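You operate a simulated robot arm through the tools that you are given. There is no shell and no other tool. Be economical: measure what you need, move in short steps, check, and stop when the job is done.

Carry out the task below with a simulated two-armed robot. There is one attempt and no reset: what you move stays moved.

Task
Try the brown numbering head's carry on the test plate and sort it.
Fine: roll its last wheel on to 9 with the pin, put the pin back, hold the head and work its arm once; whole figures go back to the tray, a hanging wheel to the soak dish. Set down upright: what you pick out, setting pin.
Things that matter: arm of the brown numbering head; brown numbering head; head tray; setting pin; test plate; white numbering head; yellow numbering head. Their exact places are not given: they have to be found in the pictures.

The check looks at the end state, three seconds after you hand in, the way a careful person would. Anything else that was tipped, shoved, dropped, spilled or broken makes it a failure.

Robot
Two 6-joint arms with two-finger parallel grippers on one trunk, on a base that drives. Base frame: it is fixed to the floor where the robot stands at the start and does not move with it; the origin is under the middle of the robot, x ahead of it, y to its left, z up. Units: mm, rad, N and s.
The left shoulder is at the start at [60, 187, 1072], the right one opposite. With the tool pointing down near the work surface each hand reaches from about 280 to 640 mm from the robot's upright axis, wherever it stands, measured 20 degrees to its own side. Places, roughly: arm of the brown numbering head [600, -100, 900]; head tray [600, 0, 900]; test plate [400, 0, 900]. Payload 1.57 kg a hand.
The tool frame of a hand sits at the grasp point between the pads (the TCP): z along the fingers, y along the line on which they close. The tips reach 30 mm beyond it. The gripper opens to 110 mm. The fingers are 24 mm wide and 12 mm thick; the gripper's body (48 by 112 mm) begins 78 mm behind the TCP.
Orientation is that of the tool frame in the base frame, as a unit quaternion [w, x, y, z]. With the fingers straight down and closing along the base's y, the tool's x points along the base's -x, its y along +y and its z along -z.

Tools
- The arms move only by the tool servo_tool. It takes "left_plan", "right_plan" or both (then of equal length, played together; a hand with none holds still); each is a list of rows, each a list of 7 numbers: the shift along the tool's x, y, z in units of 250 mm (1.0 is 250 mm), then the turn, a rotation vector about the tool's x, y, z in units of 45 degrees (1.0 is 45 degrees), then the closure, from 0 (fully open) to 1 (shut). In form: [[tx, ty, tz, wx, wy, wz, grip], ...]. A call has 1 to 8 rows; each row is the pose to reach, as a shift and turn from the pose commanded when the call began, along the tool's axes at that moment. A call with a number of a shift or a turn outside -1 to 1 is refused whole. Rows are played at 5 a second. More than 50 mm and 0.15 rad between two rows, or a gripper value outside its range, and nothing of the call is played. Where a pose cannot be reached the arm comes as near as it can. A force on the tool above 50 N (or 10 N above the force at the start of the call, whichever is more), or a blocked arm, ends the call early, and 0.2 s more pass. Each finger travels about 153 mm/s and halts on what it meets, pressing with about 41 N; the grip force reading is that of the motor and also rises with nothing between the fingers. The clock runs only during rows and for 0.2 s after the last one: add rows that repeat a pose to give the fingers time. The reply holds the time, the measured pose of the TCP, the force on the tool along the base axes, the opening and the grip force, in the units named above and with some noise, with the torque about the TCP (base axes, N m) and any sound that the robot's microphone picked up.
- Cameras (640 x 400 px; columns grow to the right, rows downward): "scene" is now at [13.9, -12.5, 1609.9]; the picture's right is [-0.14, -0.99, 0.00], its down [-0.78, 0.11, -0.61] and it looks along [0.60, -0.08, -0.79] (base axes); focal length 272 px, centre (320, 200). "left" rides on the left gripper at [70, -16, -141] in its tool frame; the picture's right is [0.23, 0.97, 0.00], its down [-0.86, 0.20, -0.48] and it looks along [-0.47, 0.11, 0.88] (tool axes); focal length 222 px, centre (320, 200). "right" rides on the right gripper at [70, 16, -141] in its tool frame; the picture's right is [-0.23, 0.97, 0.00], its down [-0.86, -0.20, -0.48] and it looks along [-0.47, -0.11, 0.88] (tool axes); focal length 222 px, centre (320, 200).
- get_image(camera): a new picture of that camera. It takes no simulated time.
- raise_lower(by): slides the trunk up (or, below 0, down) by that many mm; the arms and the scene camera ride with it, the base frame stays. It gives what a move gives, with no picture.
- steer(legs): drives the robot by 1 to 6 legs, each [ahead, left, turn to the left] in mm, mm and rad, along the robot's own axes; the way and the turn of a leg run together, so that a leg with both is an arc; at most 1500 mm and 3.142 rad a leg. The arms and the cameras ride along, it lands a little off, and it stops where it bumps. It gives what a move gives.
- head_to(pan, tilt): turns the head with the scene camera to pan (to the left, within 1.501 rad either way) and tilt (down, from -0.506 to 1.204), counted from straight ahead of the robot. It gives what a move gives.
- probe_pixels(camera, pixels): for up to 12 pixels [column, row] of the newest picture of that camera ("zoom" is the newest enlarged one), the place [x, y, z] in the base frame of the surface seen there, good to about 2 mm. It takes no simulated time.
- inspect(camera, box): a new picture of the part [left, top, right, bottom] of that camera's present view, enlarged. It takes no simulated time.
- finish_job(): hands the job in; it is judged then, once.

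Keep the steps short. Do not move on a guess: measure, check each grasp and each placing, and mend mistakes. In all there are 80 turns and 58 pictures (those below and enlarged ones count). Leave the grippers open and the arms clear of the work at the hand-in unless told otherwise, and finish with a single line.

The tools are called after "Call:" as a command line: name --argument value ..., lists and objects as JSON in quotes. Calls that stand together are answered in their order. servo_tool: Moves the arms, as the interface text tells. Its arguments: {"type":"object","properties":{"left_plan":{"type":"array"},"right_plan":{"type":"array"}},"required":[]} The other tools are called the same way: raise_lower (by) slides the trunk up or down; steer (legs) drives the base; head_to (pan, tilt) turns the head that bears the scene camera; get_image (camera) takes a picture; probe_pixels (camera, pixels) gives the place of the surface under pixels of a picture; inspect (camera, box) takes an enlarged picture of a part of a camera's view; finish_job () hands the job in.

At the start:

```text
t: 0.0
left_tool_pos: [448.8, 134.6, 1177.5]
left_ee_rot: [0.0, 0.0, 1.0, 0.0]
left_ft_force: [-0.1, -0.5, -0.6]
left_wrist_torque: [-0.01, -0.01, 0.03]
left_gripper_width: 109.9
left_finger_force: 0.0
right_tool_pos: [409.8, -227.6, 1228.6]
right_ee_rot: [0.0, 0.0, 1.0, 0.0]
right_ft_force: [-0.1, -0.2, 0.7]
right_wrist_torque: [-0.01, -0.01, 0.0]
right_gripper_width: 110.0
right_finger_force: 0.0
trunk travel left (down, up): [-700.0, 290.0]
robot x, y, heading: [-0.0, -3.8, -0.005]
head pan, tilt: [-0.136, 0.915]
```

scene: 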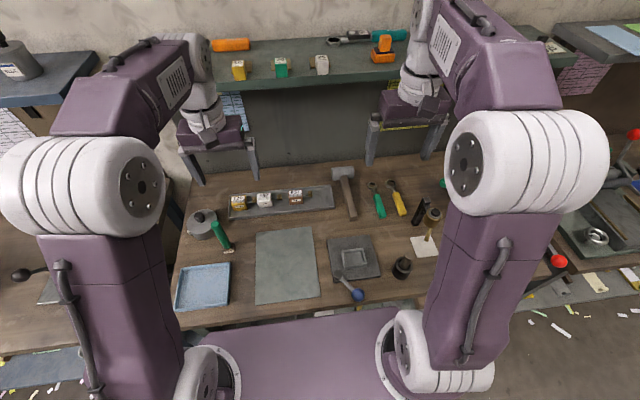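
right: 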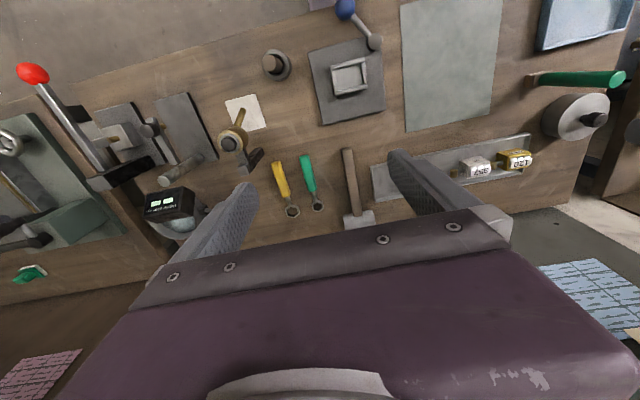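
left: 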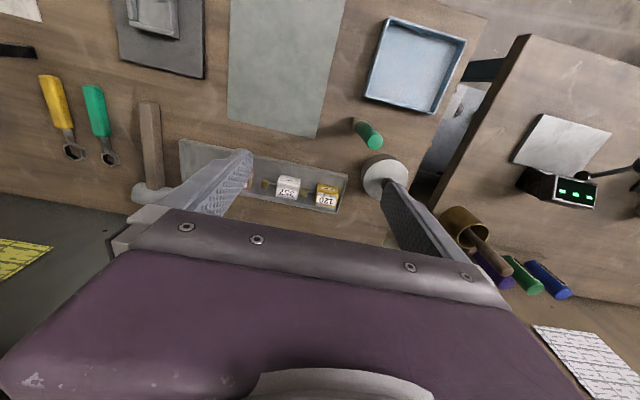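

I see a tray with three heads at about (280,200) in the scene picture, a plate with a frame at (353,257), and a blue dish at (203,286). Next I enlarge these areas.

Call:
inspect --camera "scene" --box '[220, 170, 350, 250]'

Call:
inspect --camera "scene" --box '[310, 170, 470, 310]'

Call:
inspect --camera "scene" --box '[160, 180, 320, 320]'

```text
4.92 times, centred on (285, 210) of scene
```

zoom: 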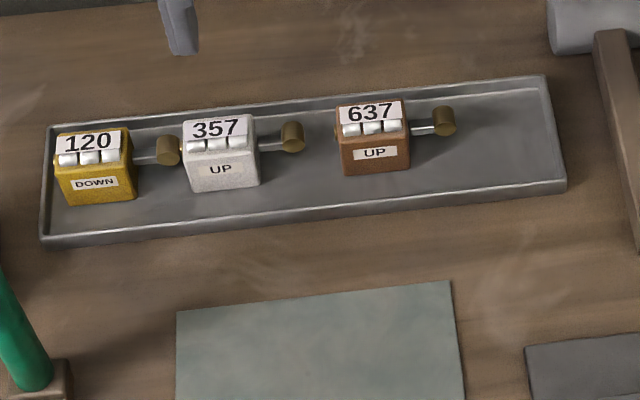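

```text
2.86 times, centred on (390, 240) of scene
```

zoom: 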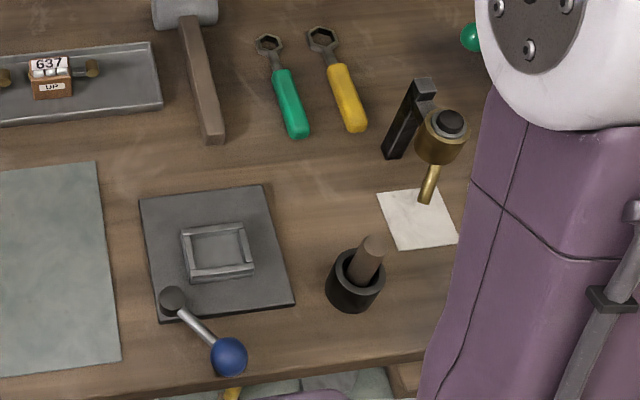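

```text
2.86 times, centred on (240, 250) of scene
```

zoom: 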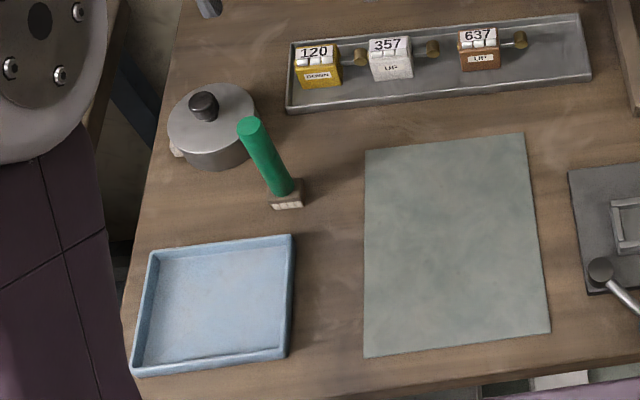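

Brown head reads 637, marked UP, with its brass arm on the right side. Measuring dish, tray, heads from the newest zoom.

Call:
probe_pixels --camera "zoom" --pixels '[[215, 300], [150, 258], [290, 240], [286, 350], [136, 368], [479, 40], [482, 60], [520, 40], [550, 60], [391, 70], [590, 75], [290, 105]]'

Call:
inspect --camera "scene" --box '[320, 225, 420, 310]'

Call:
inspect --camera "scene" --box '[280, 180, 320, 220]'

```text
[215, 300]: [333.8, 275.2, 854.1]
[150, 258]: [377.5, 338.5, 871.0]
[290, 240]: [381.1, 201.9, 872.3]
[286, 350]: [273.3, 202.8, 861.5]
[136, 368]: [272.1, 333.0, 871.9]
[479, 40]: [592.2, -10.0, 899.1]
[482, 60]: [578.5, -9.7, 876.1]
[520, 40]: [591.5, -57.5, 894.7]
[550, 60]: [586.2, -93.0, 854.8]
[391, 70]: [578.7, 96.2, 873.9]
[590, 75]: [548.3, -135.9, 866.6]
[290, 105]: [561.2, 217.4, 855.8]
```

```text
4.71 times, centred on (370, 268) of scene
```

zoom: 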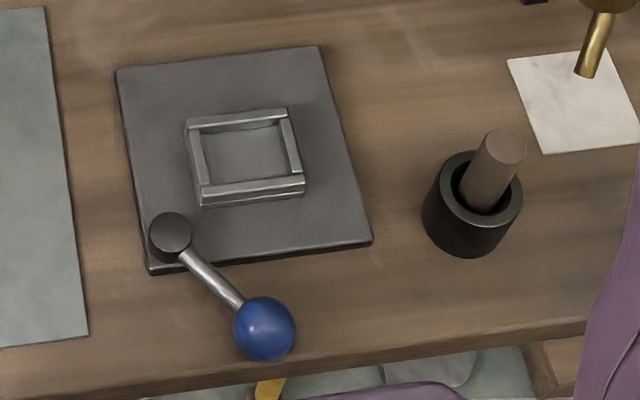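

```text
10.00 times, centred on (300, 200) of scene
```

zoom: 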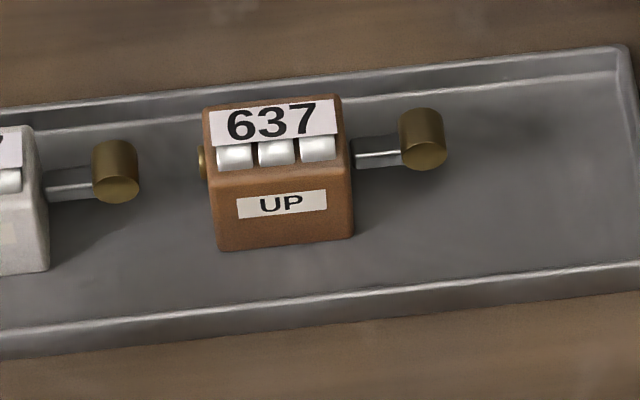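

Measuring the head in this zoom, then the test plate.

Call:
probe_pixels --camera "zoom" --pixels '[[235, 155], [277, 152], [318, 149], [270, 120], [215, 180], [350, 170], [285, 230], [422, 120], [422, 155], [375, 155], [220, 248], [350, 235]]'

Call:
inspect --camera "scene" --box '[320, 225, 420, 310]'

```text
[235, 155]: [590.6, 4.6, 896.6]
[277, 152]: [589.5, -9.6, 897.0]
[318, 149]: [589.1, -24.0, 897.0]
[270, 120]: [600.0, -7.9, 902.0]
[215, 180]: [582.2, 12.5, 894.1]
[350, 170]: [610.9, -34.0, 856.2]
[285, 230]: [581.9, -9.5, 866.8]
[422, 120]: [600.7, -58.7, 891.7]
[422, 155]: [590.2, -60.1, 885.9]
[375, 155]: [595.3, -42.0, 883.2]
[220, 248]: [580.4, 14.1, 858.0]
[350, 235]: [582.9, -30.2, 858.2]
```

```text
4.71 times, centred on (370, 268) of scene
```

zoom: 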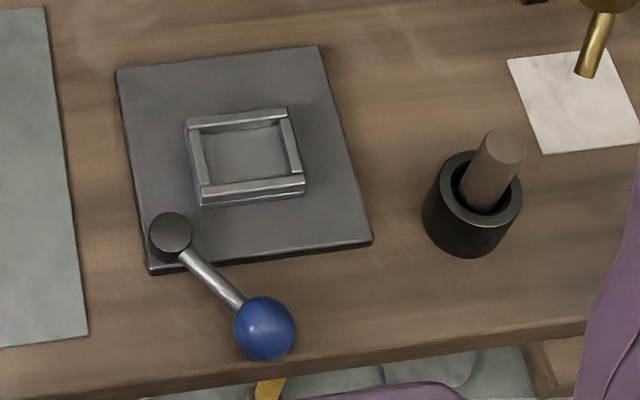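

Call:
probe_pixels --camera "zoom" --pixels '[[245, 150], [236, 118], [248, 187], [196, 155], [292, 145], [170, 230], [210, 275], [262, 325], [500, 148], [472, 165], [470, 250], [340, 235]]'

Call:
head_to --pan -0.15 --tilt 1.15

Call:
get_image --camera "scene"

```text
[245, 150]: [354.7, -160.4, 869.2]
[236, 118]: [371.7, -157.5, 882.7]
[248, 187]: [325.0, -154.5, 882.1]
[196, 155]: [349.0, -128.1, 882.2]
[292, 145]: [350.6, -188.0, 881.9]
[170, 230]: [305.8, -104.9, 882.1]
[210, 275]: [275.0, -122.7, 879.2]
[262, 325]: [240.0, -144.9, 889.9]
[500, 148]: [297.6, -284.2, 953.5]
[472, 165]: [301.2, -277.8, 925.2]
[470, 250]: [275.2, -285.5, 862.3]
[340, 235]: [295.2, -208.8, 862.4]
```

```text
t: 0.8
left_tool_pos: [449.2, 134.0, 1176.5]
left_ee_rot: [0.0, 0.0, 1.0, 0.0]
left_ft_force: [0.1, 0.6, 0.4]
left_wrist_torque: [-0.06, 0.01, 0.03]
left_gripper_width: 110.2
left_finger_force: 0.0
right_tool_pos: [409.1, -228.2, 1228.8]
right_ee_rot: [0.0, 0.0, 1.0, 0.0]
right_ft_force: [-0.6, 0.7, -0.3]
right_wrist_torque: [0.01, 0.01, 0.02]
right_gripper_width: 110.0
right_finger_force: 0.1
trunk travel left (down, up): [-700.0, 290.0]
robot x, y, heading: [-1.4, -1.8, -0.001]
head pan, tilt: [-0.15, 1.15]
```

```text
48 pictures are left
```

scene: 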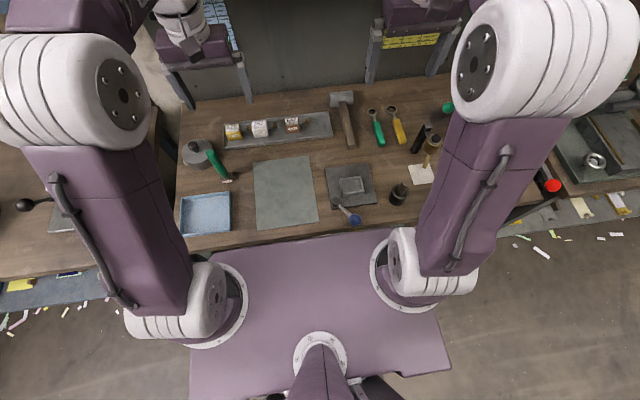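

The framed block (nest) and flat grey-green sheet are both candidates for the test plate. I measure the sheet and look closer at the right-side objects.

Call:
probe_pixels --camera "scene" --pixels '[[254, 162], [308, 156], [318, 220], [258, 227], [285, 192], [327, 168], [369, 165], [376, 202], [335, 206], [398, 190], [424, 175], [432, 145]]'

Call:
inspect --camera "right" --box '[200, 0, 420, 180]'

Call:
inspect --camera "scene" --box '[380, 100, 460, 210]'

```text
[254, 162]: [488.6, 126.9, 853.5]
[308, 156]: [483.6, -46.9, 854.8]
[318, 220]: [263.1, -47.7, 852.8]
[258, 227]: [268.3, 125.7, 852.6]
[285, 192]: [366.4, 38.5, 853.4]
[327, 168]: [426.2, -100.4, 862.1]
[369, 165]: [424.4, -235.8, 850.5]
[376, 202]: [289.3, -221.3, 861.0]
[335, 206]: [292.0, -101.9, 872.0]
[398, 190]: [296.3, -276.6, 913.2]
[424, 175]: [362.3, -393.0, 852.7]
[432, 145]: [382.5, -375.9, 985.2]
```

```text
2.22 times, centred on (310, 90) of right
```

zoom: 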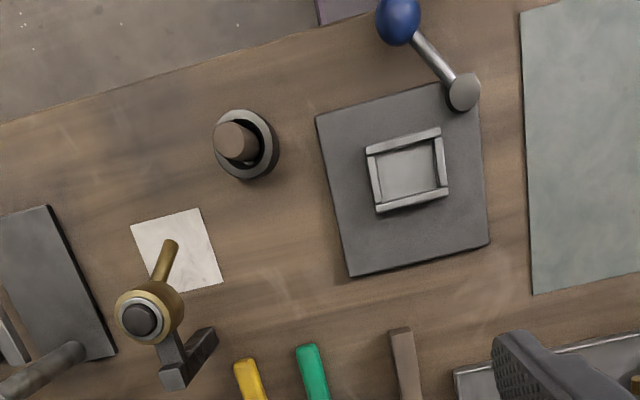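

```text
3.64 times, centred on (420, 155) of scene
```

zoom: 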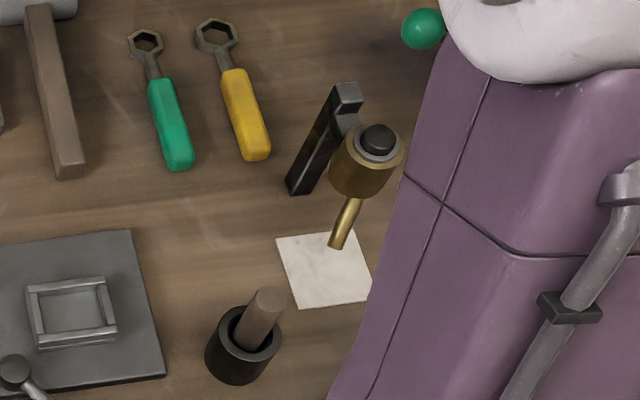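

The pin stands in a black cup at about (298,-281); the flat sheet (centre 376,38) matches the given rough place of the test plate. I bring the left hand above the brown head, turning it so that it closes along x (front/back faces, away from the arm).

Call:
servo_tool --left_plan '[[-0.085, -0.082, 0.101, 0, 0, -0.143, 0], [-0.17, -0.165, 0.202, 0, 0, -0.286, 0], [-0.255, -0.247, 0.303, 0, 0, -0.429, 0], [-0.34, -0.329, 0.404, 0, 0, -0.571, 0], [-0.426, -0.411, 0.506, 0, 0, -0.714, 0], [-0.511, -0.494, 0.607, 0, 0, -0.857, 0], [-0.596, -0.576, 0.708, 0, 0, -1, 0]]'

Call:
servo_tool --left_plan '[[0, 0, 0, 0, 0, -0.167, 0], [0, 0, 0, 0, 0, -0.333, 0], [0, 0, 0, 0, 0, -0.5, 0], [0, 0, 0, 0, 0, -0.667, 0], [0, 0, 0, 0, 0, -0.833, 0], [0, 0, 0, 0, 0, -1, 0], [0, 0, 0, 0, 0, -1, 0]]'

Call:
get_image --camera "left"

```text
t: 2.4
left_tool_pos: [563.7, 3.2, 995.6]
left_ee_rot: [0.0, -0.383, 0.924, 0.0]
left_ft_force: [-0.6, -0.1, 0.3]
left_wrist_torque: [0.0, -0.02, 0.07]
left_gripper_width: 109.9
left_finger_force: 0.3
left hand out of reach, approached as far as the arm can: row 6, 7
right_tool_pos: [408.0, -229.1, 1229.3]
right_ee_rot: [0.0, 0.0, 1.0, 0.0]
right_ft_force: [0.2, -0.3, 0.1]
right_wrist_torque: [0.01, -0.02, -0.01]
right_gripper_width: 109.9
right_finger_force: 0.0
trunk travel left (down, up): [-700.0, 290.0]
robot x, y, heading: [0.1, 0.7, 0.003]
head pan, tilt: [-0.15, 1.15]
```

```text
t: 4.0
left_tool_pos: [561.6, 4.7, 994.6]
left_ee_rot: [0.0, 0.708, -0.706, 0.0]
left_ft_force: [-0.3, 1.0, 0.2]
left_wrist_torque: [0.03, 0.0, -0.02]
left_gripper_width: 109.9
left_finger_force: 0.1
right_tool_pos: [407.5, -229.9, 1228.2]
right_ee_rot: [0.0, 0.0, 1.0, 0.0]
right_ft_force: [-0.5, 0.3, 0.7]
right_wrist_torque: [-0.01, -0.01, 0.0]
right_gripper_width: 110.0
right_finger_force: 0.1
trunk travel left (down, up): [-700.0, 290.0]
robot x, y, heading: [1.9, 2.5, -0.001]
head pan, tilt: [-0.15, 1.15]
```

```text
45 pictures are left
```

left: 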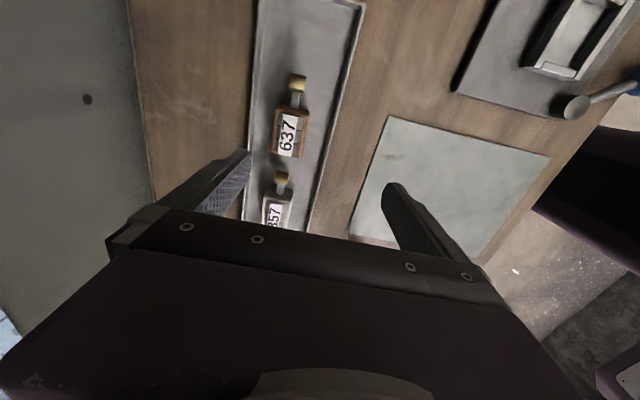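

The left hand falls about 35 mm short. I check the gap between base and bench before driving ahead.

Call:
inspect --camera "scene" --box '[200, 180, 440, 330]'

Call:
probe_pixels --camera "zoom" --pixels '[[180, 150], [180, 165], [180, 180], [180, 200], [300, 140], [300, 155], [300, 170], [300, 190], [480, 130], [480, 150], [300, 250], [170, 350]]'

```text
2.67 times, centred on (320, 255) of scene
```

zoom: 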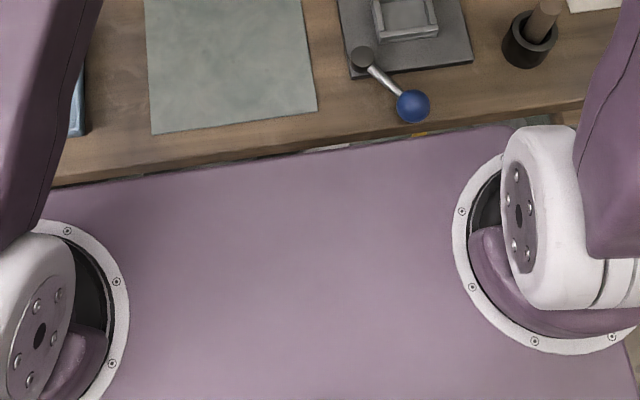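

```text
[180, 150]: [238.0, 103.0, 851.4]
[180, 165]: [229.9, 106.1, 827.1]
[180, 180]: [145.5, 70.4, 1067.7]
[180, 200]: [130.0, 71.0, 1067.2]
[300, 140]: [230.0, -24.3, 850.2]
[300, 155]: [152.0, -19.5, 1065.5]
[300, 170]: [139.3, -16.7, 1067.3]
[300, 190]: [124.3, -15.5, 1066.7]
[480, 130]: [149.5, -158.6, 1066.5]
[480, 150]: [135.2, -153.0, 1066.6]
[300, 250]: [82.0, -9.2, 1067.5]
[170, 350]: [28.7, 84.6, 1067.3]
```

The trunk's front is at x≈150 and the bench edge at x≈230; I drive ahead 50 mm.

Call:
steer --legs '[[50, 0, 0]]'

Call:
inspect --camera "left" --box '[230, 40, 350, 240]'

```text
t: 5.0
left_tool_pos: [603.3, 3.8, 991.1]
left_ee_rot: [-0.002, -0.707, 0.707, 0.003]
left_ft_force: [0.2, -0.3, 0.5]
left_wrist_torque: [-0.03, 0.04, 0.02]
left_gripper_width: 109.8
left_finger_force: 0.0
right_tool_pos: [452.6, -228.9, 1227.4]
right_ee_rot: [-0.003, 0.0, 1.0, 0.001]
right_ft_force: [0.3, -0.6, -0.8]
right_wrist_torque: [0.0, 0.11, -0.01]
right_gripper_width: 110.1
right_finger_force: 0.2
trunk travel left (down, up): [-700.0, 290.0]
robot x, y, heading: [34.5, -0.7, -0.002]
head pan, tilt: [-0.15, 1.15]
stopped in leg 1: the robot was blocked; the commanded pose is now the measured one
```

```text
2.00 times, centred on (290, 140) of left
```

zoom: 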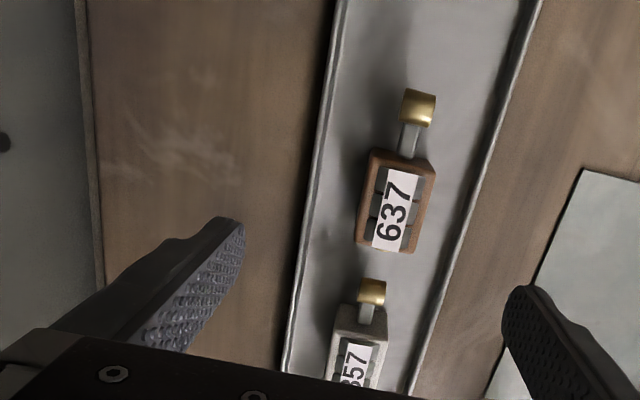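

The base touched after about 40 mm, which is enough. I measure head and tray from this view.

Call:
probe_pixels --camera "zoom" --pixels '[[372, 155], [432, 165], [358, 240], [416, 250], [395, 210], [318, 200], [488, 150], [340, 200], [416, 110], [410, 140], [365, 200], [372, 292]]'

Call:
get_image --camera "scene"

```text
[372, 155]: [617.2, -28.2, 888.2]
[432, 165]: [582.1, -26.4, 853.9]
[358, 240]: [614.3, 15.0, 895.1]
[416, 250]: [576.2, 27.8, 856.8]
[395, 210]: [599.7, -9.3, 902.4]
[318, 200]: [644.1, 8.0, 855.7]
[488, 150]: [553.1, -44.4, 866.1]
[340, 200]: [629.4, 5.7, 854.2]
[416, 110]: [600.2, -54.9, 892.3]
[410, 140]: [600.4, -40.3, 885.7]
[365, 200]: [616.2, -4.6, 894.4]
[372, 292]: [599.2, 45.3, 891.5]
```

```text
42 pictures are left
```

scene: 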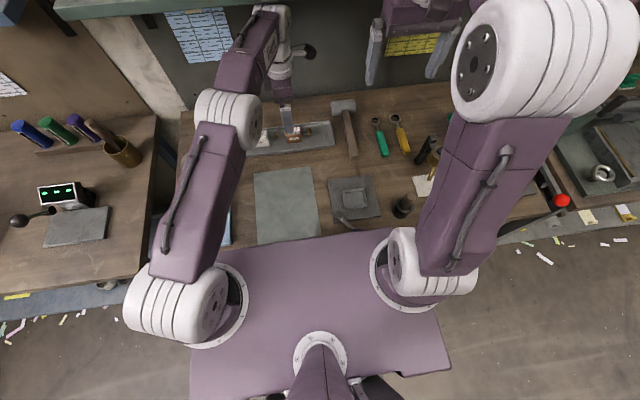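

Head spans x 581–616, y −31–14, z 855–902. I pre-close to ~50 mm, go down with tips just inside the tray and grip.

Call:
servo_tool --left_plan '[[0.04, 0.016, 0, 0, 0, 0, 0.545], [0.04, 0.016, 0.05, 0, 0, 0, 0.545], [0.04, 0.016, 0.15, 0, 0, 0, 0.545], [0.04, 0.016, 0.25, 0, 0, 0, 0.545], [0.04, 0.016, 0.34, 0, 0, 0, 0.545], [0.04, 0.016, 0.392, 0, 0, 0, 0.545], [0.04, 0.016, 0.392, 0, 0, 0, 0.545]]'

Call:
get_image --camera "left"

```text
t: 6.6
left_tool_pos: [596.6, -4.5, 896.0]
left_ee_rot: [-0.001, 0.707, -0.707, 0.0]
left_ft_force: [-0.8, 0.6, 0.6]
left_wrist_torque: [-0.05, 0.0, 0.02]
left_gripper_width: 49.9
left_finger_force: 0.1
right_tool_pos: [447.9, -228.3, 1230.5]
right_ee_rot: [0.0, 0.0, 1.0, 0.0]
right_ft_force: [0.2, 0.2, -0.3]
right_wrist_torque: [-0.01, 0.03, -0.02]
right_gripper_width: 109.8
right_finger_force: 0.1
trunk travel left (down, up): [-700.0, 290.0]
robot x, y, heading: [36.1, -1.9, -0.001]
head pan, tilt: [-0.15, 1.15]
```

```text
41 pictures are left
```

left: 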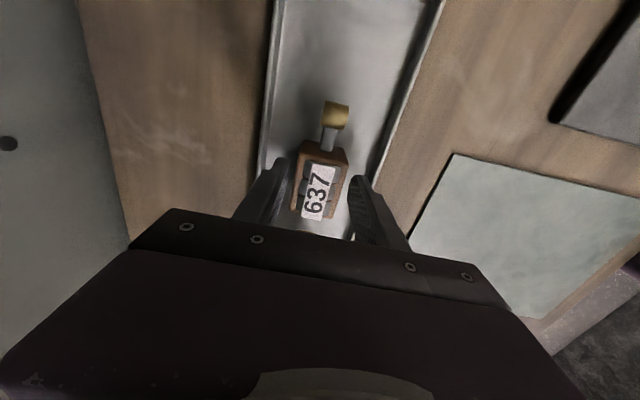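

The head sits between the fingers, with x about 2 mm off-centre. I shift 2 mm, close, then lift a little.

Call:
servo_tool --left_plan '[[0, -0.008, 0, 0, 0, 0, 0.545], [0, -0.008, 0, 0, 0, 0, 0.62], [0, -0.008, 0, 0, 0, 0, 0.8], [0, -0.008, 0, 0, 0, 0, 0.8], [0, -0.008, -0.04, 0, 0, 0, 0.8], [0, -0.008, -0.12, 0, 0, 0, 0.8], [0, -0.008, -0.24, 0, 0, 0, 0.8]]'

Call:
inspect --camera "left" --box '[220, 60, 420, 240]'

```text
t: 8.2
left_tool_pos: [598.4, -5.8, 958.1]
left_ee_rot: [0.0, 0.707, -0.707, 0.001]
left_ft_force: [-0.1, -0.1, -1.7]
left_wrist_torque: [0.01, -0.03, 0.01]
left_gripper_width: 35.3
left_finger_force: 40.9
right_tool_pos: [446.8, -229.3, 1230.0]
right_ee_rot: [-0.001, 0.0, 1.0, -0.001]
right_ft_force: [0.3, 0.0, -0.2]
right_wrist_torque: [0.01, -0.02, 0.03]
right_gripper_width: 109.8
right_finger_force: 0.0
trunk travel left (down, up): [-700.0, 290.0]
robot x, y, heading: [40.7, 1.0, 0.001]
head pan, tilt: [-0.15, 1.15]
```

```text
2.22 times, centred on (320, 150) of left
```

zoom: 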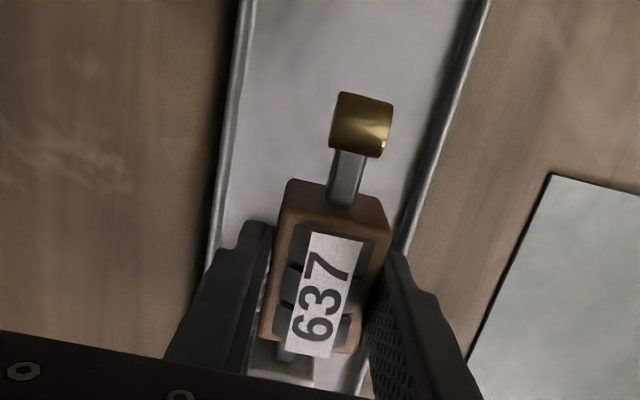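

Grasp holds (35.3 mm, 41 N). I carry the head to above the centre of the test plate, about (380,40).

Call:
servo_tool --left_plan '[[-0.03, 0.145, 0, 0, 0, 0, 0.8], [-0.06, 0.29, 0, 0, 0, 0, 0.8], [-0.09, 0.436, 0, 0, 0, 0, 0.8], [-0.12, 0.581, 0, 0, 0, 0, 0.8], [-0.15, 0.727, 0, 0, 0, 0, 0.8], [-0.184, 0.872, 0, 0, 0, 0, 0.8], [-0.184, 0.872, 0.12, 0, 0, 0, 0.8], [-0.184, 0.872, 0.216, 0, 0, 0, 0.8]]'

Call:
get_image --camera "scene"

```text
t: 10.0
left_tool_pos: [382.8, 40.8, 903.3]
left_ee_rot: [-0.001, -0.707, 0.707, 0.0]
left_ft_force: [0.2, -0.7, -1.1]
left_wrist_torque: [0.0, 0.02, -0.03]
left_gripper_width: 35.2
left_finger_force: 40.9
right_tool_pos: [448.6, -228.3, 1229.2]
right_ee_rot: [0.001, 0.001, 1.0, 0.0]
right_ft_force: [-0.3, 0.0, 0.1]
right_wrist_torque: [0.03, -0.04, 0.04]
right_gripper_width: 109.7
right_finger_force: 0.0
trunk travel left (down, up): [-700.0, 290.0]
robot x, y, heading: [41.5, 1.2, -0.004]
head pan, tilt: [-0.15, 1.15]
```

```text
39 pictures are left
```

scene: 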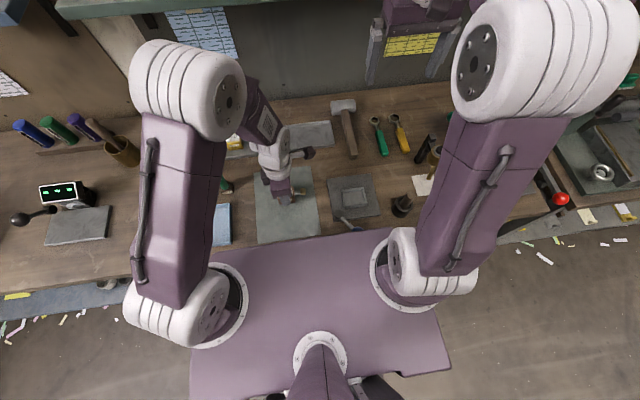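

Lowering in small steps until contact.

Call:
servo_tool --left_plan '[[0, 0, 0.012, 0, 0, 0, 0.8], [0, 0, 0.02, 0, 0, 0, 0.8], [0, 0, 0.026, 0, 0, 0, 0.8], [0, 0, 0.032, 0, 0, 0, 0.8], [0, 0, 0.036, 0, 0, 0, 0.8]]'

Call:
inspect --camera "left" --box '[220, 60, 420, 240]'

```text
t: 11.2
left_tool_pos: [380.2, 38.5, 895.0]
left_ee_rot: [-0.002, 0.707, -0.707, 0.003]
left_ft_force: [1.9, 3.5, 30.6]
left_wrist_torque: [0.27, 0.23, -0.04]
left_gripper_width: 35.2
left_finger_force: 40.9
right_tool_pos: [443.9, -228.2, 1230.6]
right_ee_rot: [0.001, 0.001, 1.0, 0.0]
right_ft_force: [-0.1, 0.3, -0.5]
right_wrist_torque: [-0.04, 0.02, -0.01]
right_gripper_width: 110.2
right_finger_force: 0.0
trunk travel left (down, up): [-700.0, 290.0]
robot x, y, heading: [34.2, 0.8, -0.001]
head pan, tilt: [-0.15, 1.15]
```

```text
2.22 times, centred on (320, 150) of left
```

zoom: 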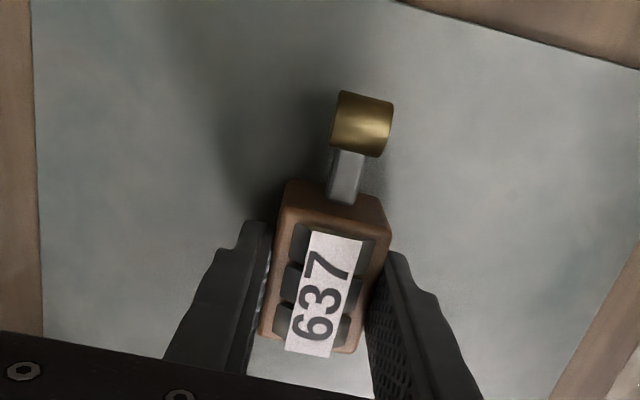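

Head stands on the plate (30 N contact, upright). I ease off 2 mm and open to 50 mm.

Call:
servo_tool --left_plan '[[0, 0, -0.012, 0, 0, 0, 0.8], [0, 0, -0.012, 0, 0, 0, 0.545], [0, 0, -0.012, 0, 0, 0, 0.545]]'

Call:
servo_tool --left_plan '[[-0.007, 0, 0, 0, 0.143, 0, 0.5], [-0.014, 0, 0, 0, 0.286, 0, 0.5], [-0.021, 0, 0, 0, 0.429, 0, 0.5], [-0.028, 0, 0, 0, 0.571, 0, 0.5], [-0.035, 0, 0, 0, 0.714, 0, 0.5], [-0.042, 0, 0, 0, 0.857, 0, 0.5], [-0.048, 0, 0, 0, 1, 0, 0.5]]'

Call:
get_image --camera "left"

```text
t: 12.0
left_tool_pos: [380.5, 40.3, 896.2]
left_ee_rot: [0.0, -0.706, 0.708, 0.001]
left_ft_force: [0.7, 0.7, -0.1]
left_wrist_torque: [0.01, -0.01, 0.01]
left_gripper_width: 49.9
left_finger_force: 0.0
right_tool_pos: [447.2, -228.8, 1229.0]
right_ee_rot: [0.0, 0.001, 1.0, 0.0]
right_ft_force: [0.5, 0.8, 0.2]
right_wrist_torque: [-0.01, 0.03, -0.01]
right_gripper_width: 110.0
right_finger_force: 0.0
trunk travel left (down, up): [-700.0, 290.0]
robot x, y, heading: [37.2, 0.6, -0.0]
head pan, tilt: [-0.15, 1.15]
```

```text
t: 13.6
left_tool_pos: [381.3, 52.8, 896.9]
left_ee_rot: [0.27, 0.653, -0.653, 0.272]
left_ft_force: [-0.7, 0.2, -0.1]
left_wrist_torque: [-0.01, -0.03, 0.02]
left_gripper_width: 55.5
left_finger_force: 0.0
right_tool_pos: [447.7, -227.5, 1229.1]
right_ee_rot: [0.0, 0.001, 1.0, 0.0]
right_ft_force: [-0.4, 0.1, -1.0]
right_wrist_torque: [-0.01, -0.01, -0.01]
right_gripper_width: 110.3
right_finger_force: 0.1
trunk travel left (down, up): [-700.0, 290.0]
robot x, y, heading: [35.4, -0.3, -0.002]
head pan, tilt: [-0.15, 1.15]
```

```text
37 pictures are left
```

left: 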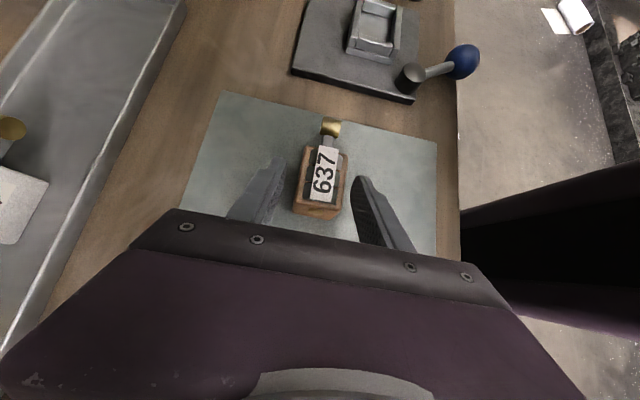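

The head is upright between the tilted fingers. I close to hold it.

Call:
servo_tool --left_plan '[[0.0, 0, 0.016, 0, 0, 0, 0.55], [0, 0, 0.016, 0, 0, 0, 0.65], [0, 0, 0.016, 0, 0, 0, 0.8], [0, 0, 0.016, 0, 0, 0, 0.8]]'

Call:
inspect --camera "left" --box '[220, 80, 420, 240]'

Call:
probe_pixels --camera "zoom" --pixels '[[335, 60], [330, 200], [300, 150], [300, 190], [400, 170], [345, 100], [395, 230], [352, 130], [270, 330]]'

```text
t: 14.6
left_tool_pos: [379.9, 49.4, 893.4]
left_ee_rot: [0.27, 0.653, -0.653, 0.271]
left_ft_force: [0.5, -0.5, 0.6]
left_wrist_torque: [-0.05, -0.04, 0.02]
left_gripper_width: 35.4
left_finger_force: 41.0
right_tool_pos: [448.9, -228.6, 1229.2]
right_ee_rot: [-0.001, -0.001, 1.0, 0.0]
right_ft_force: [-0.1, -0.5, 0.3]
right_wrist_torque: [0.02, 0.03, 0.04]
right_gripper_width: 110.0
right_finger_force: 0.1
trunk travel left (down, up): [-700.0, 290.0]
robot x, y, heading: [41.0, -0.1, -0.003]
head pan, tilt: [-0.15, 1.15]
```

```text
2.50 times, centred on (320, 160) of left
```

zoom: 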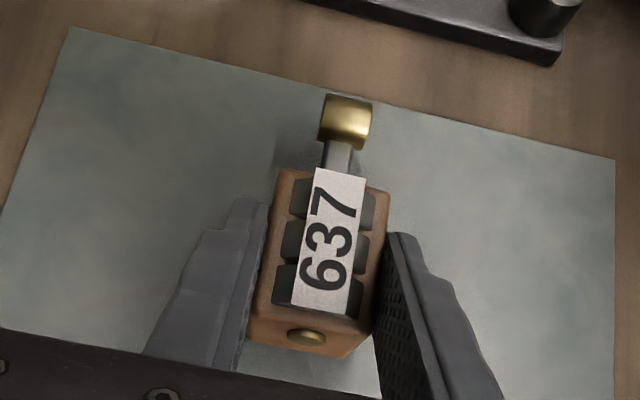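

```text
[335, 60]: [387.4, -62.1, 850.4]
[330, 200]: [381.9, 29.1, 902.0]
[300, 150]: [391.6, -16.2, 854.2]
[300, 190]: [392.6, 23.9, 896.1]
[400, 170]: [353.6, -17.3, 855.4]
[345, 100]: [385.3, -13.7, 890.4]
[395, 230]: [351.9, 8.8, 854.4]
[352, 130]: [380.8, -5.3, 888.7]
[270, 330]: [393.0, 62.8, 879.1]
```

Head is firmly held. Now the right hand goes above the pin cup at (298,−281), turned the same way.

Call:
servo_tool --right_plan '[[0.086, -0.03, 0.097, 0, 0, -0.143, 0], [0.171, -0.06, 0.193, 0, 0, -0.286, 0], [0.257, -0.09, 0.29, 0, 0, -0.429, 0], [0.343, -0.12, 0.386, 0, 0, -0.571, 0], [0.429, -0.15, 0.483, 0, 0, -0.714, 0], [0.514, -0.18, 0.58, 0, 0, -0.857, 0], [0.6, -0.212, 0.676, 0, 0, -1, 0]]'

Call:
servo_tool --right_plan '[[0, 0, 0, 0, 0, -0.167, 0], [0, 0, 0, 0, 0, -0.333, 0], [0, 0, 0, 0, 0, -0.5, 0], [0, 0, 0, 0, 0, -0.667, 0], [0, 0, 0, 0, 0, -0.833, 0], [0, 0, 0, 0, 0, -1, 0], [0, 0, 0, 0, 0, -1, 0]]'

Call:
get_image --camera "right"

```text
t: 16.2
left_tool_pos: [380.1, 49.3, 894.4]
left_ee_rot: [0.269, 0.654, -0.653, 0.271]
left_ft_force: [-0.9, 0.0, -0.3]
left_wrist_torque: [0.0, -0.02, -0.02]
left_gripper_width: 35.4
left_finger_force: 41.0
right_tool_pos: [296.4, -280.7, 1061.1]
right_ee_rot: [0.0, -0.383, 0.924, 0.0]
right_ft_force: [0.6, 0.0, -0.5]
right_wrist_torque: [-0.01, 0.0, 0.01]
right_gripper_width: 110.5
right_finger_force: 0.1
trunk travel left (down, up): [-700.0, 290.0]
robot x, y, heading: [42.0, -2.4, -0.002]
head pan, tilt: [-0.15, 1.15]
```

```text
t: 17.8
left_tool_pos: [380.7, 49.5, 894.0]
left_ee_rot: [-0.271, -0.653, 0.654, -0.27]
left_ft_force: [0.1, -0.1, -0.3]
left_wrist_torque: [-0.06, 0.0, 0.01]
left_gripper_width: 35.6
left_finger_force: 40.9
right_tool_pos: [297.6, -281.1, 1059.1]
right_ee_rot: [0.001, 0.708, -0.706, 0.0]
right_ft_force: [-0.4, -0.2, 0.3]
right_wrist_torque: [0.01, -0.04, -0.01]
right_gripper_width: 110.1
right_finger_force: 0.1
trunk travel left (down, up): [-700.0, 290.0]
robot x, y, heading: [35.8, 0.8, -0.003]
head pan, tilt: [-0.15, 1.15]
```

```text
35 pictures are left
```

right: 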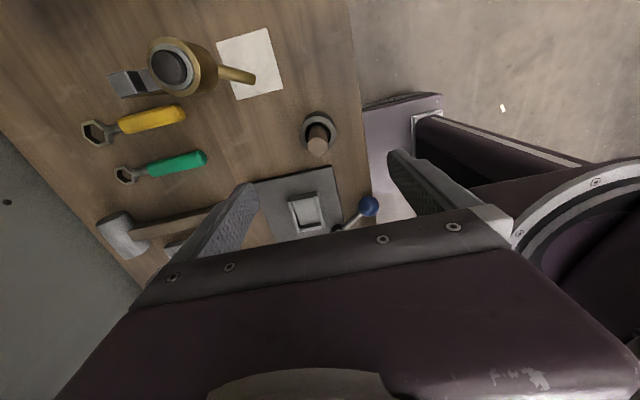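

Call:
inspect --camera "right" --box '[280, 95, 360, 175]'

Call:
probe_pixels --camera "zoom" --pixels '[[310, 225], [265, 200], [350, 200], [310, 265], [310, 180], [300, 130], [225, 90], [420, 110], [310, 45]]'

```text
5.00 times, centred on (320, 135) of right
```

zoom: 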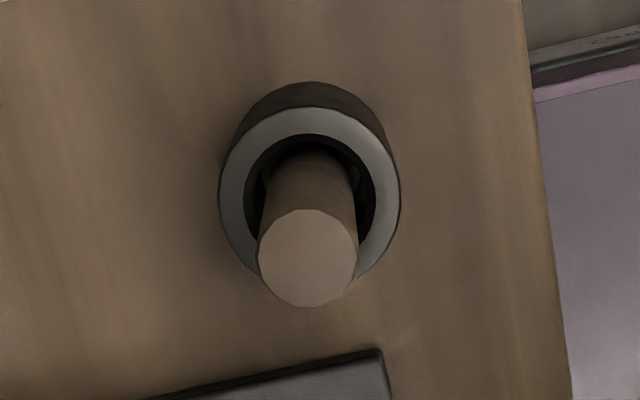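

```text
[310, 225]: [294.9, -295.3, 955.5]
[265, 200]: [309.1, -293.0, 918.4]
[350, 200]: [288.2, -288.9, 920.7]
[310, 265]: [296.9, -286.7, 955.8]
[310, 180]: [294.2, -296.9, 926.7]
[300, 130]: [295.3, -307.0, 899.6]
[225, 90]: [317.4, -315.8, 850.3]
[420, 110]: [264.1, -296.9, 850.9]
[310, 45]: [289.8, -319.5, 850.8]
```

Pin top centre ≈ (297,−288,955), Ø ≈ 20 mm. I centre and go down to TCP z≈945 and close.

Call:
servo_tool --right_plan '[[0.028, 0, 0.06, 0, 0, 0, 0.45], [0.028, 0, 0.18, 0, 0, 0, 0.45], [0.028, 0, 0.3, 0, 0, 0, 0.45], [0.028, 0, 0.4, 0, 0, 0, 0.45], [0.028, 0, 0.456, 0, 0, 0, 0.45], [0.028, 0, 0.456, 0, 0, 0, 0.65], [0.028, 0, 0.456, 0, 0, 0, 0.95], [0.028, 0, 0.456, 0, 0, 0, 0.95]]'

Call:
get_image --camera "right"

```text
t: 19.6
left_tool_pos: [380.1, 49.1, 893.5]
left_ee_rot: [0.27, 0.654, -0.653, 0.271]
left_ft_force: [1.1, -0.4, 0.7]
left_wrist_torque: [-0.03, -0.02, 0.03]
left_gripper_width: 35.2
left_finger_force: 40.9
right_tool_pos: [298.3, -288.6, 945.1]
right_ee_rot: [0.0, 0.708, -0.707, 0.0]
right_ft_force: [0.7, 0.7, 0.0]
right_wrist_torque: [0.02, -0.01, 0.01]
right_gripper_width: 22.3
right_finger_force: 35.3
trunk travel left (down, up): [-700.0, 290.0]
robot x, y, heading: [42.3, -1.6, 0.001]
head pan, tilt: [-0.15, 1.15]
```

```text
33 pictures are left
```

right: 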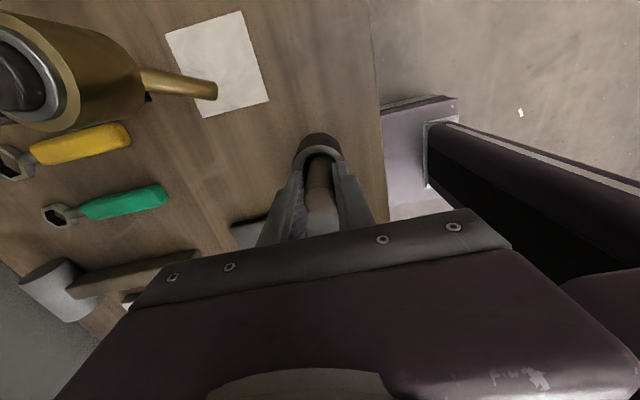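

Pin gripped (22 mm). Lift straight up 110 mm.

Call:
servo_tool --right_plan '[[0, 0, -0.04, 0, 0, 0, 0.95], [0, 0, -0.12, 0, 0, 0, 0.95], [0, 0, -0.22, 0, 0, 0, 0.95], [0, 0, -0.33, 0, 0, 0, 0.95], [0, 0, -0.44, 0, 0, 0, 0.95], [0, 0, -0.44, 0, 0, 0, 0.95]]'

Call:
get_image --camera "right"

Call:
inspect --camera "scene" --box '[340, 150, 440, 240]'

```text
t: 21.0
left_tool_pos: [379.9, 49.9, 894.2]
left_ee_rot: [-0.27, -0.653, 0.654, -0.271]
left_ft_force: [-0.4, 0.9, 2.4]
left_wrist_torque: [-0.04, 0.02, -0.04]
left_gripper_width: 35.8
left_finger_force: 41.3
right_tool_pos: [298.1, -287.4, 1057.4]
right_ee_rot: [0.0, 0.707, -0.707, 0.0]
right_ft_force: [0.3, 0.3, 0.2]
right_wrist_torque: [-0.04, 0.01, 0.01]
right_gripper_width: 22.6
right_finger_force: 35.4
trunk travel left (down, up): [-700.0, 290.0]
robot x, y, heading: [39.0, -0.0, 0.004]
head pan, tilt: [-0.15, 1.15]
```

```text
32 pictures are left
```

right: 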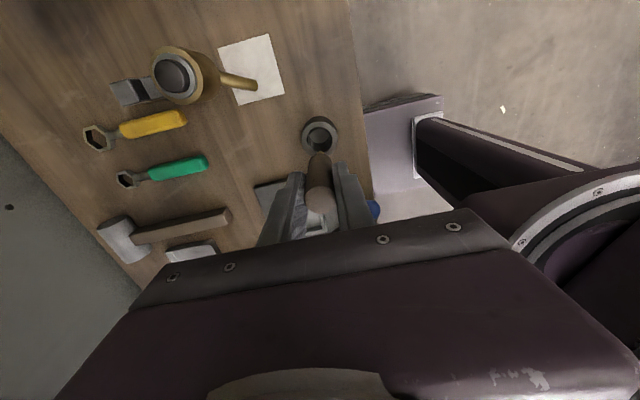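

```text
4.44 times, centred on (390, 195) of scene
```

zoom: 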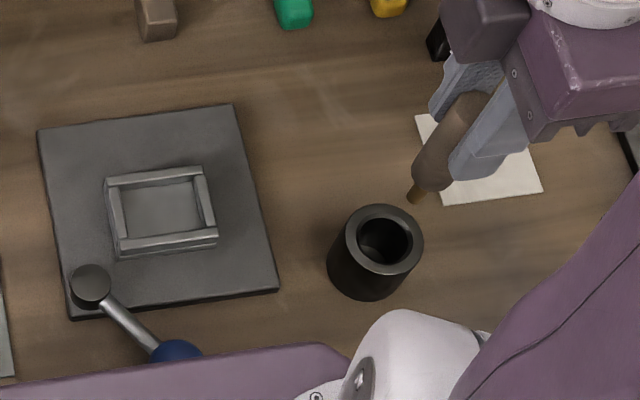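

The pin has a thin brass tip. I measure the tip and the empty cup for the return.

Call:
probe_pixels --camera "zoom" --pixels '[[412, 200], [416, 194], [432, 180], [380, 215], [380, 262], [350, 240], [415, 245], [382, 240]]'

Call:
inspect --camera "right" --box '[280, 100, 380, 240]'

Call:
probe_pixels --camera "zoom" --pixels '[[215, 105], [300, 110], [255, 55], [255, 140], [258, 100]]'

```text
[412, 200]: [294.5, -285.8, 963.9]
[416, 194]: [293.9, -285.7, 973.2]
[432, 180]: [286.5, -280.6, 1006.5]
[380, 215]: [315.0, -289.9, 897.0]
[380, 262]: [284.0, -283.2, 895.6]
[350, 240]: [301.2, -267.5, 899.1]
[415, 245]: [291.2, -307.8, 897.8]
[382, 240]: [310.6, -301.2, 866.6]
```

```text
2.86 times, centred on (330, 170) of right
```

zoom: 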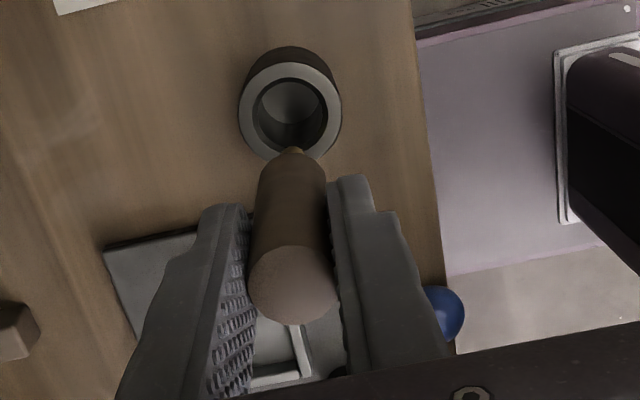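

```text
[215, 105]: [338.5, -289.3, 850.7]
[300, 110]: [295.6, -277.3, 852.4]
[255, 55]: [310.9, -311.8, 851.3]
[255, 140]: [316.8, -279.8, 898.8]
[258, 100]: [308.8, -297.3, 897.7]
```

Tip is 95 mm below the TCP, and the cup centre is ≈(298,−288), rim 898. Now I measure the last wheel precisely.

Call:
inspect --camera "left" --box '[285, 105, 355, 225]'

Call:
probe_pixels --camera "zoom" --pixels '[[375, 143], [395, 143], [405, 143], [412, 143], [375, 205], [365, 260], [270, 130], [265, 195], [255, 255], [345, 120], [310, 200], [382, 120]]'

```text
3.33 times, centred on (320, 165) of left
```

zoom: 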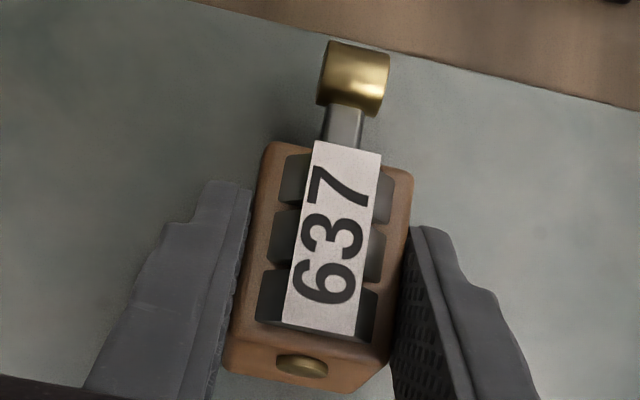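

```text
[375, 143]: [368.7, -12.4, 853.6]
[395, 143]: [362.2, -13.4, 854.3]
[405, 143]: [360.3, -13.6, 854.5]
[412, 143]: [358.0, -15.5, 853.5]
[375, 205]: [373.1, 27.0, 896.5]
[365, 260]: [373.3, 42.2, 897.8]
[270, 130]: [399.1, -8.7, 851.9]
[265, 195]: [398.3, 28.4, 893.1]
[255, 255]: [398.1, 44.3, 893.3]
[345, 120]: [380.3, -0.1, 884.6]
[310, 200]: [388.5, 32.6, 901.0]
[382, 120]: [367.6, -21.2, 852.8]
```

Call:
probe_pixels --camera "zoom" --pixels '[[384, 178], [384, 190], [384, 200], [384, 215], [391, 195], [399, 195], [404, 195], [378, 235], [297, 160], [290, 180], [285, 200], [345, 165]]'

```text
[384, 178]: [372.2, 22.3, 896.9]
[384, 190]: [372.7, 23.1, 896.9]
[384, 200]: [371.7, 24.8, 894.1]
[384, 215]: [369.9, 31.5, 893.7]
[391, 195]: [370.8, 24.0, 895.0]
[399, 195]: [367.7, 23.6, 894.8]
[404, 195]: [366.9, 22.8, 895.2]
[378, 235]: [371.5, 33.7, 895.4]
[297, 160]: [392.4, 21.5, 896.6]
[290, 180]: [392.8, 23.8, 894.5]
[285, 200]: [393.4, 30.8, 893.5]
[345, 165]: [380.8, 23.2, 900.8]
```

Last wheel's exposed front strip is at about (372, 21–23, 897). I carry the pin toward it in two moves, stopping with the tip about 15 mm above.

Call:
servo_tool --right_plan '[[-0.15, -0.04, 0, 0, 0, 0, 0.95], [-0.3, -0.08, 0, 0, 0, 0, 0.95], [-0.45, -0.12, 0, 0, 0, 0, 0.95], [-0.6, -0.16, 0, 0, 0, 0, 0.95], [-0.75, -0.2, 0, 0, 0, 0, 0.95], [-0.9, -0.24, 0, 0, 0, 0, 0.95]]'

Call:
servo_tool --right_plan '[[-0.15, -0.03, 0, 0, 0, 0, 0.95], [-0.334, -0.056, 0, 0, 0, 0, 0.95], [-0.334, -0.056, 0.1, 0, 0, 0, 0.95], [-0.334, -0.056, 0.18, 0, 0, 0, 0.95], [-0.334, -0.056, 0.18, 0, 0, 0, 0.95]]'

Call:
get_image --camera "left"

Call:
get_image --camera "right"

```text
t: 22.4
left_tool_pos: [381.2, 49.6, 894.2]
left_ee_rot: [-0.271, -0.653, 0.653, -0.271]
left_ft_force: [0.4, -0.5, 2.5]
left_wrist_torque: [0.04, 0.05, 0.02]
left_gripper_width: 35.3
left_finger_force: 41.9
right_tool_pos: [356.5, -61.7, 1057.4]
right_ee_rot: [0.0, -0.707, 0.708, -0.001]
right_ft_force: [0.1, 0.4, -0.7]
right_wrist_torque: [0.01, 0.02, -0.03]
right_gripper_width: 22.6
right_finger_force: 35.9
trunk travel left (down, up): [-700.0, 290.0]
robot x, y, heading: [38.9, -3.9, -0.002]
head pan, tilt: [-0.15, 1.15]
```

```text
t: 23.6
left_tool_pos: [380.7, 49.9, 892.9]
left_ee_rot: [0.27, 0.653, -0.653, 0.271]
left_ft_force: [0.2, 1.1, 1.2]
left_wrist_torque: [-0.04, 0.01, 0.02]
left_gripper_width: 35.5
left_finger_force: 40.9
right_tool_pos: [371.0, 19.3, 1011.0]
right_ee_rot: [0.0, 0.708, -0.706, 0.0]
right_ft_force: [0.8, 0.2, -0.1]
right_wrist_torque: [-0.02, 0.0, 0.03]
right_gripper_width: 22.2
right_finger_force: 34.6
trunk travel left (down, up): [-700.0, 290.0]
robot x, y, heading: [40.1, 0.5, 0.0]
head pan, tilt: [-0.15, 1.15]
```

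```text
28 pictures are left
```

left: 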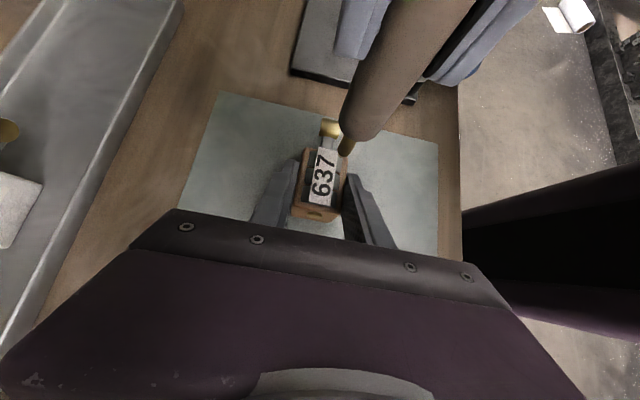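

```text
27 pictures are left
```

right: 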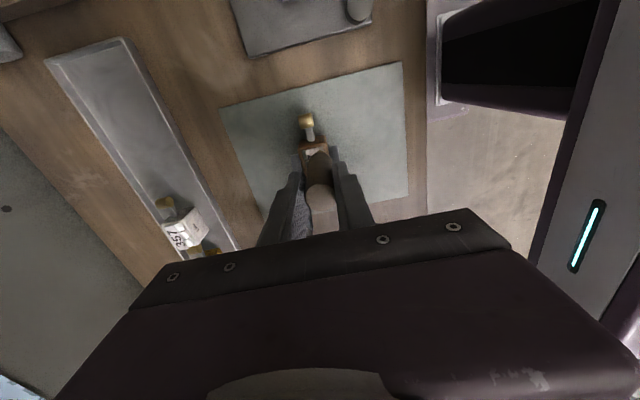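

Tip about 15 mm above the wheel. Descend in small steps to just touch.

Call:
servo_tool --right_plan '[[-0.006, -0.004, 0.04, 0, 0, 0, 0.95], [-0.006, -0.004, 0.056, 0, 0, 0, 0.95], [-0.006, -0.004, 0.066, 0, 0, 0, 0.95], [-0.006, -0.004, 0.074, 0, 0, 0, 0.95], [-0.006, -0.004, 0.08, 0, 0, 0, 0.95]]'

Call:
inspect --camera "left" --box '[285, 105, 375, 225]'

```text
t: 24.3
left_tool_pos: [380.6, 50.0, 893.7]
left_ee_rot: [-0.268, -0.653, 0.654, -0.27]
left_ft_force: [-0.2, -0.4, 4.3]
left_wrist_torque: [-0.67, 0.24, -0.03]
left_gripper_width: 35.4
left_finger_force: 41.2
right_tool_pos: [372.2, 22.1, 1000.2]
right_ee_rot: [-0.003, 0.707, -0.707, 0.001]
right_ft_force: [-3.9, -4.7, 19.8]
right_wrist_torque: [-0.38, 0.35, 0.01]
right_gripper_width: 22.5
right_finger_force: 34.7
trunk travel left (down, up): [-700.0, 290.0]
robot x, y, heading: [37.6, 1.7, -0.002]
head pan, tilt: [-0.15, 1.15]
stopped in row 3 (right hand): the force on the tool passed its limit (the readings are from after the stop); the commanded pose is now the measured one
```

```text
3.33 times, centred on (330, 165) of left
```

zoom: 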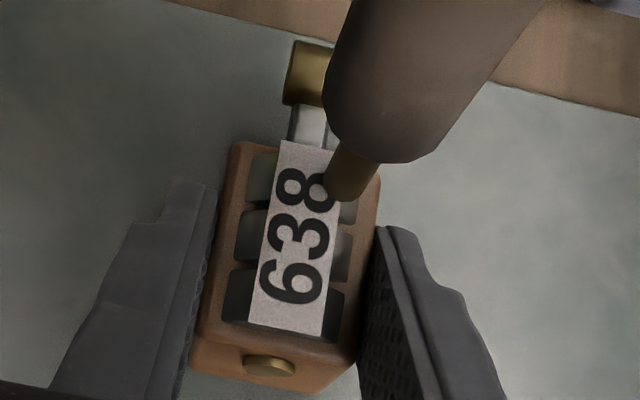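

Pressing on the wheel rolled it 7→8. I lift off 10 mm and press again in the same place.

Call:
servo_tool --right_plan '[[0, 0, -0.02, 0, 0, 0, 0.95], [0, 0, -0.04, 0, 0, 0, 0.95], [0, 0, -0.04, 0, 0, 0, 0.95]]'

Call:
inspect --camera "left" --box '[285, 105, 375, 225]'

```text
t: 25.1
left_tool_pos: [380.5, 50.6, 894.1]
left_ee_rot: [-0.267, -0.654, 0.654, -0.27]
left_ft_force: [-1.8, -3.5, 21.2]
left_wrist_torque: [-0.9, 0.2, -0.09]
left_gripper_width: 35.5
left_finger_force: 40.5
right_tool_pos: [372.6, 20.5, 1009.8]
right_ee_rot: [0.004, -0.707, 0.707, 0.0]
right_ft_force: [-0.2, 0.2, -1.2]
right_wrist_torque: [-0.01, 0.0, -0.03]
right_gripper_width: 22.4
right_finger_force: 35.0
trunk travel left (down, up): [-700.0, 290.0]
robot x, y, heading: [37.9, 0.3, 0.005]
head pan, tilt: [-0.15, 1.15]
```

```text
3.33 times, centred on (330, 165) of left
```

zoom: 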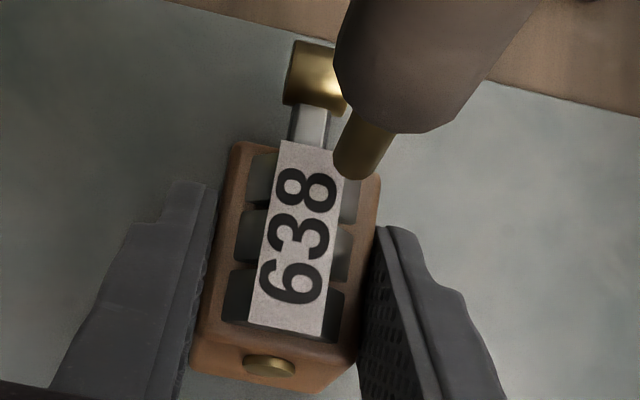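

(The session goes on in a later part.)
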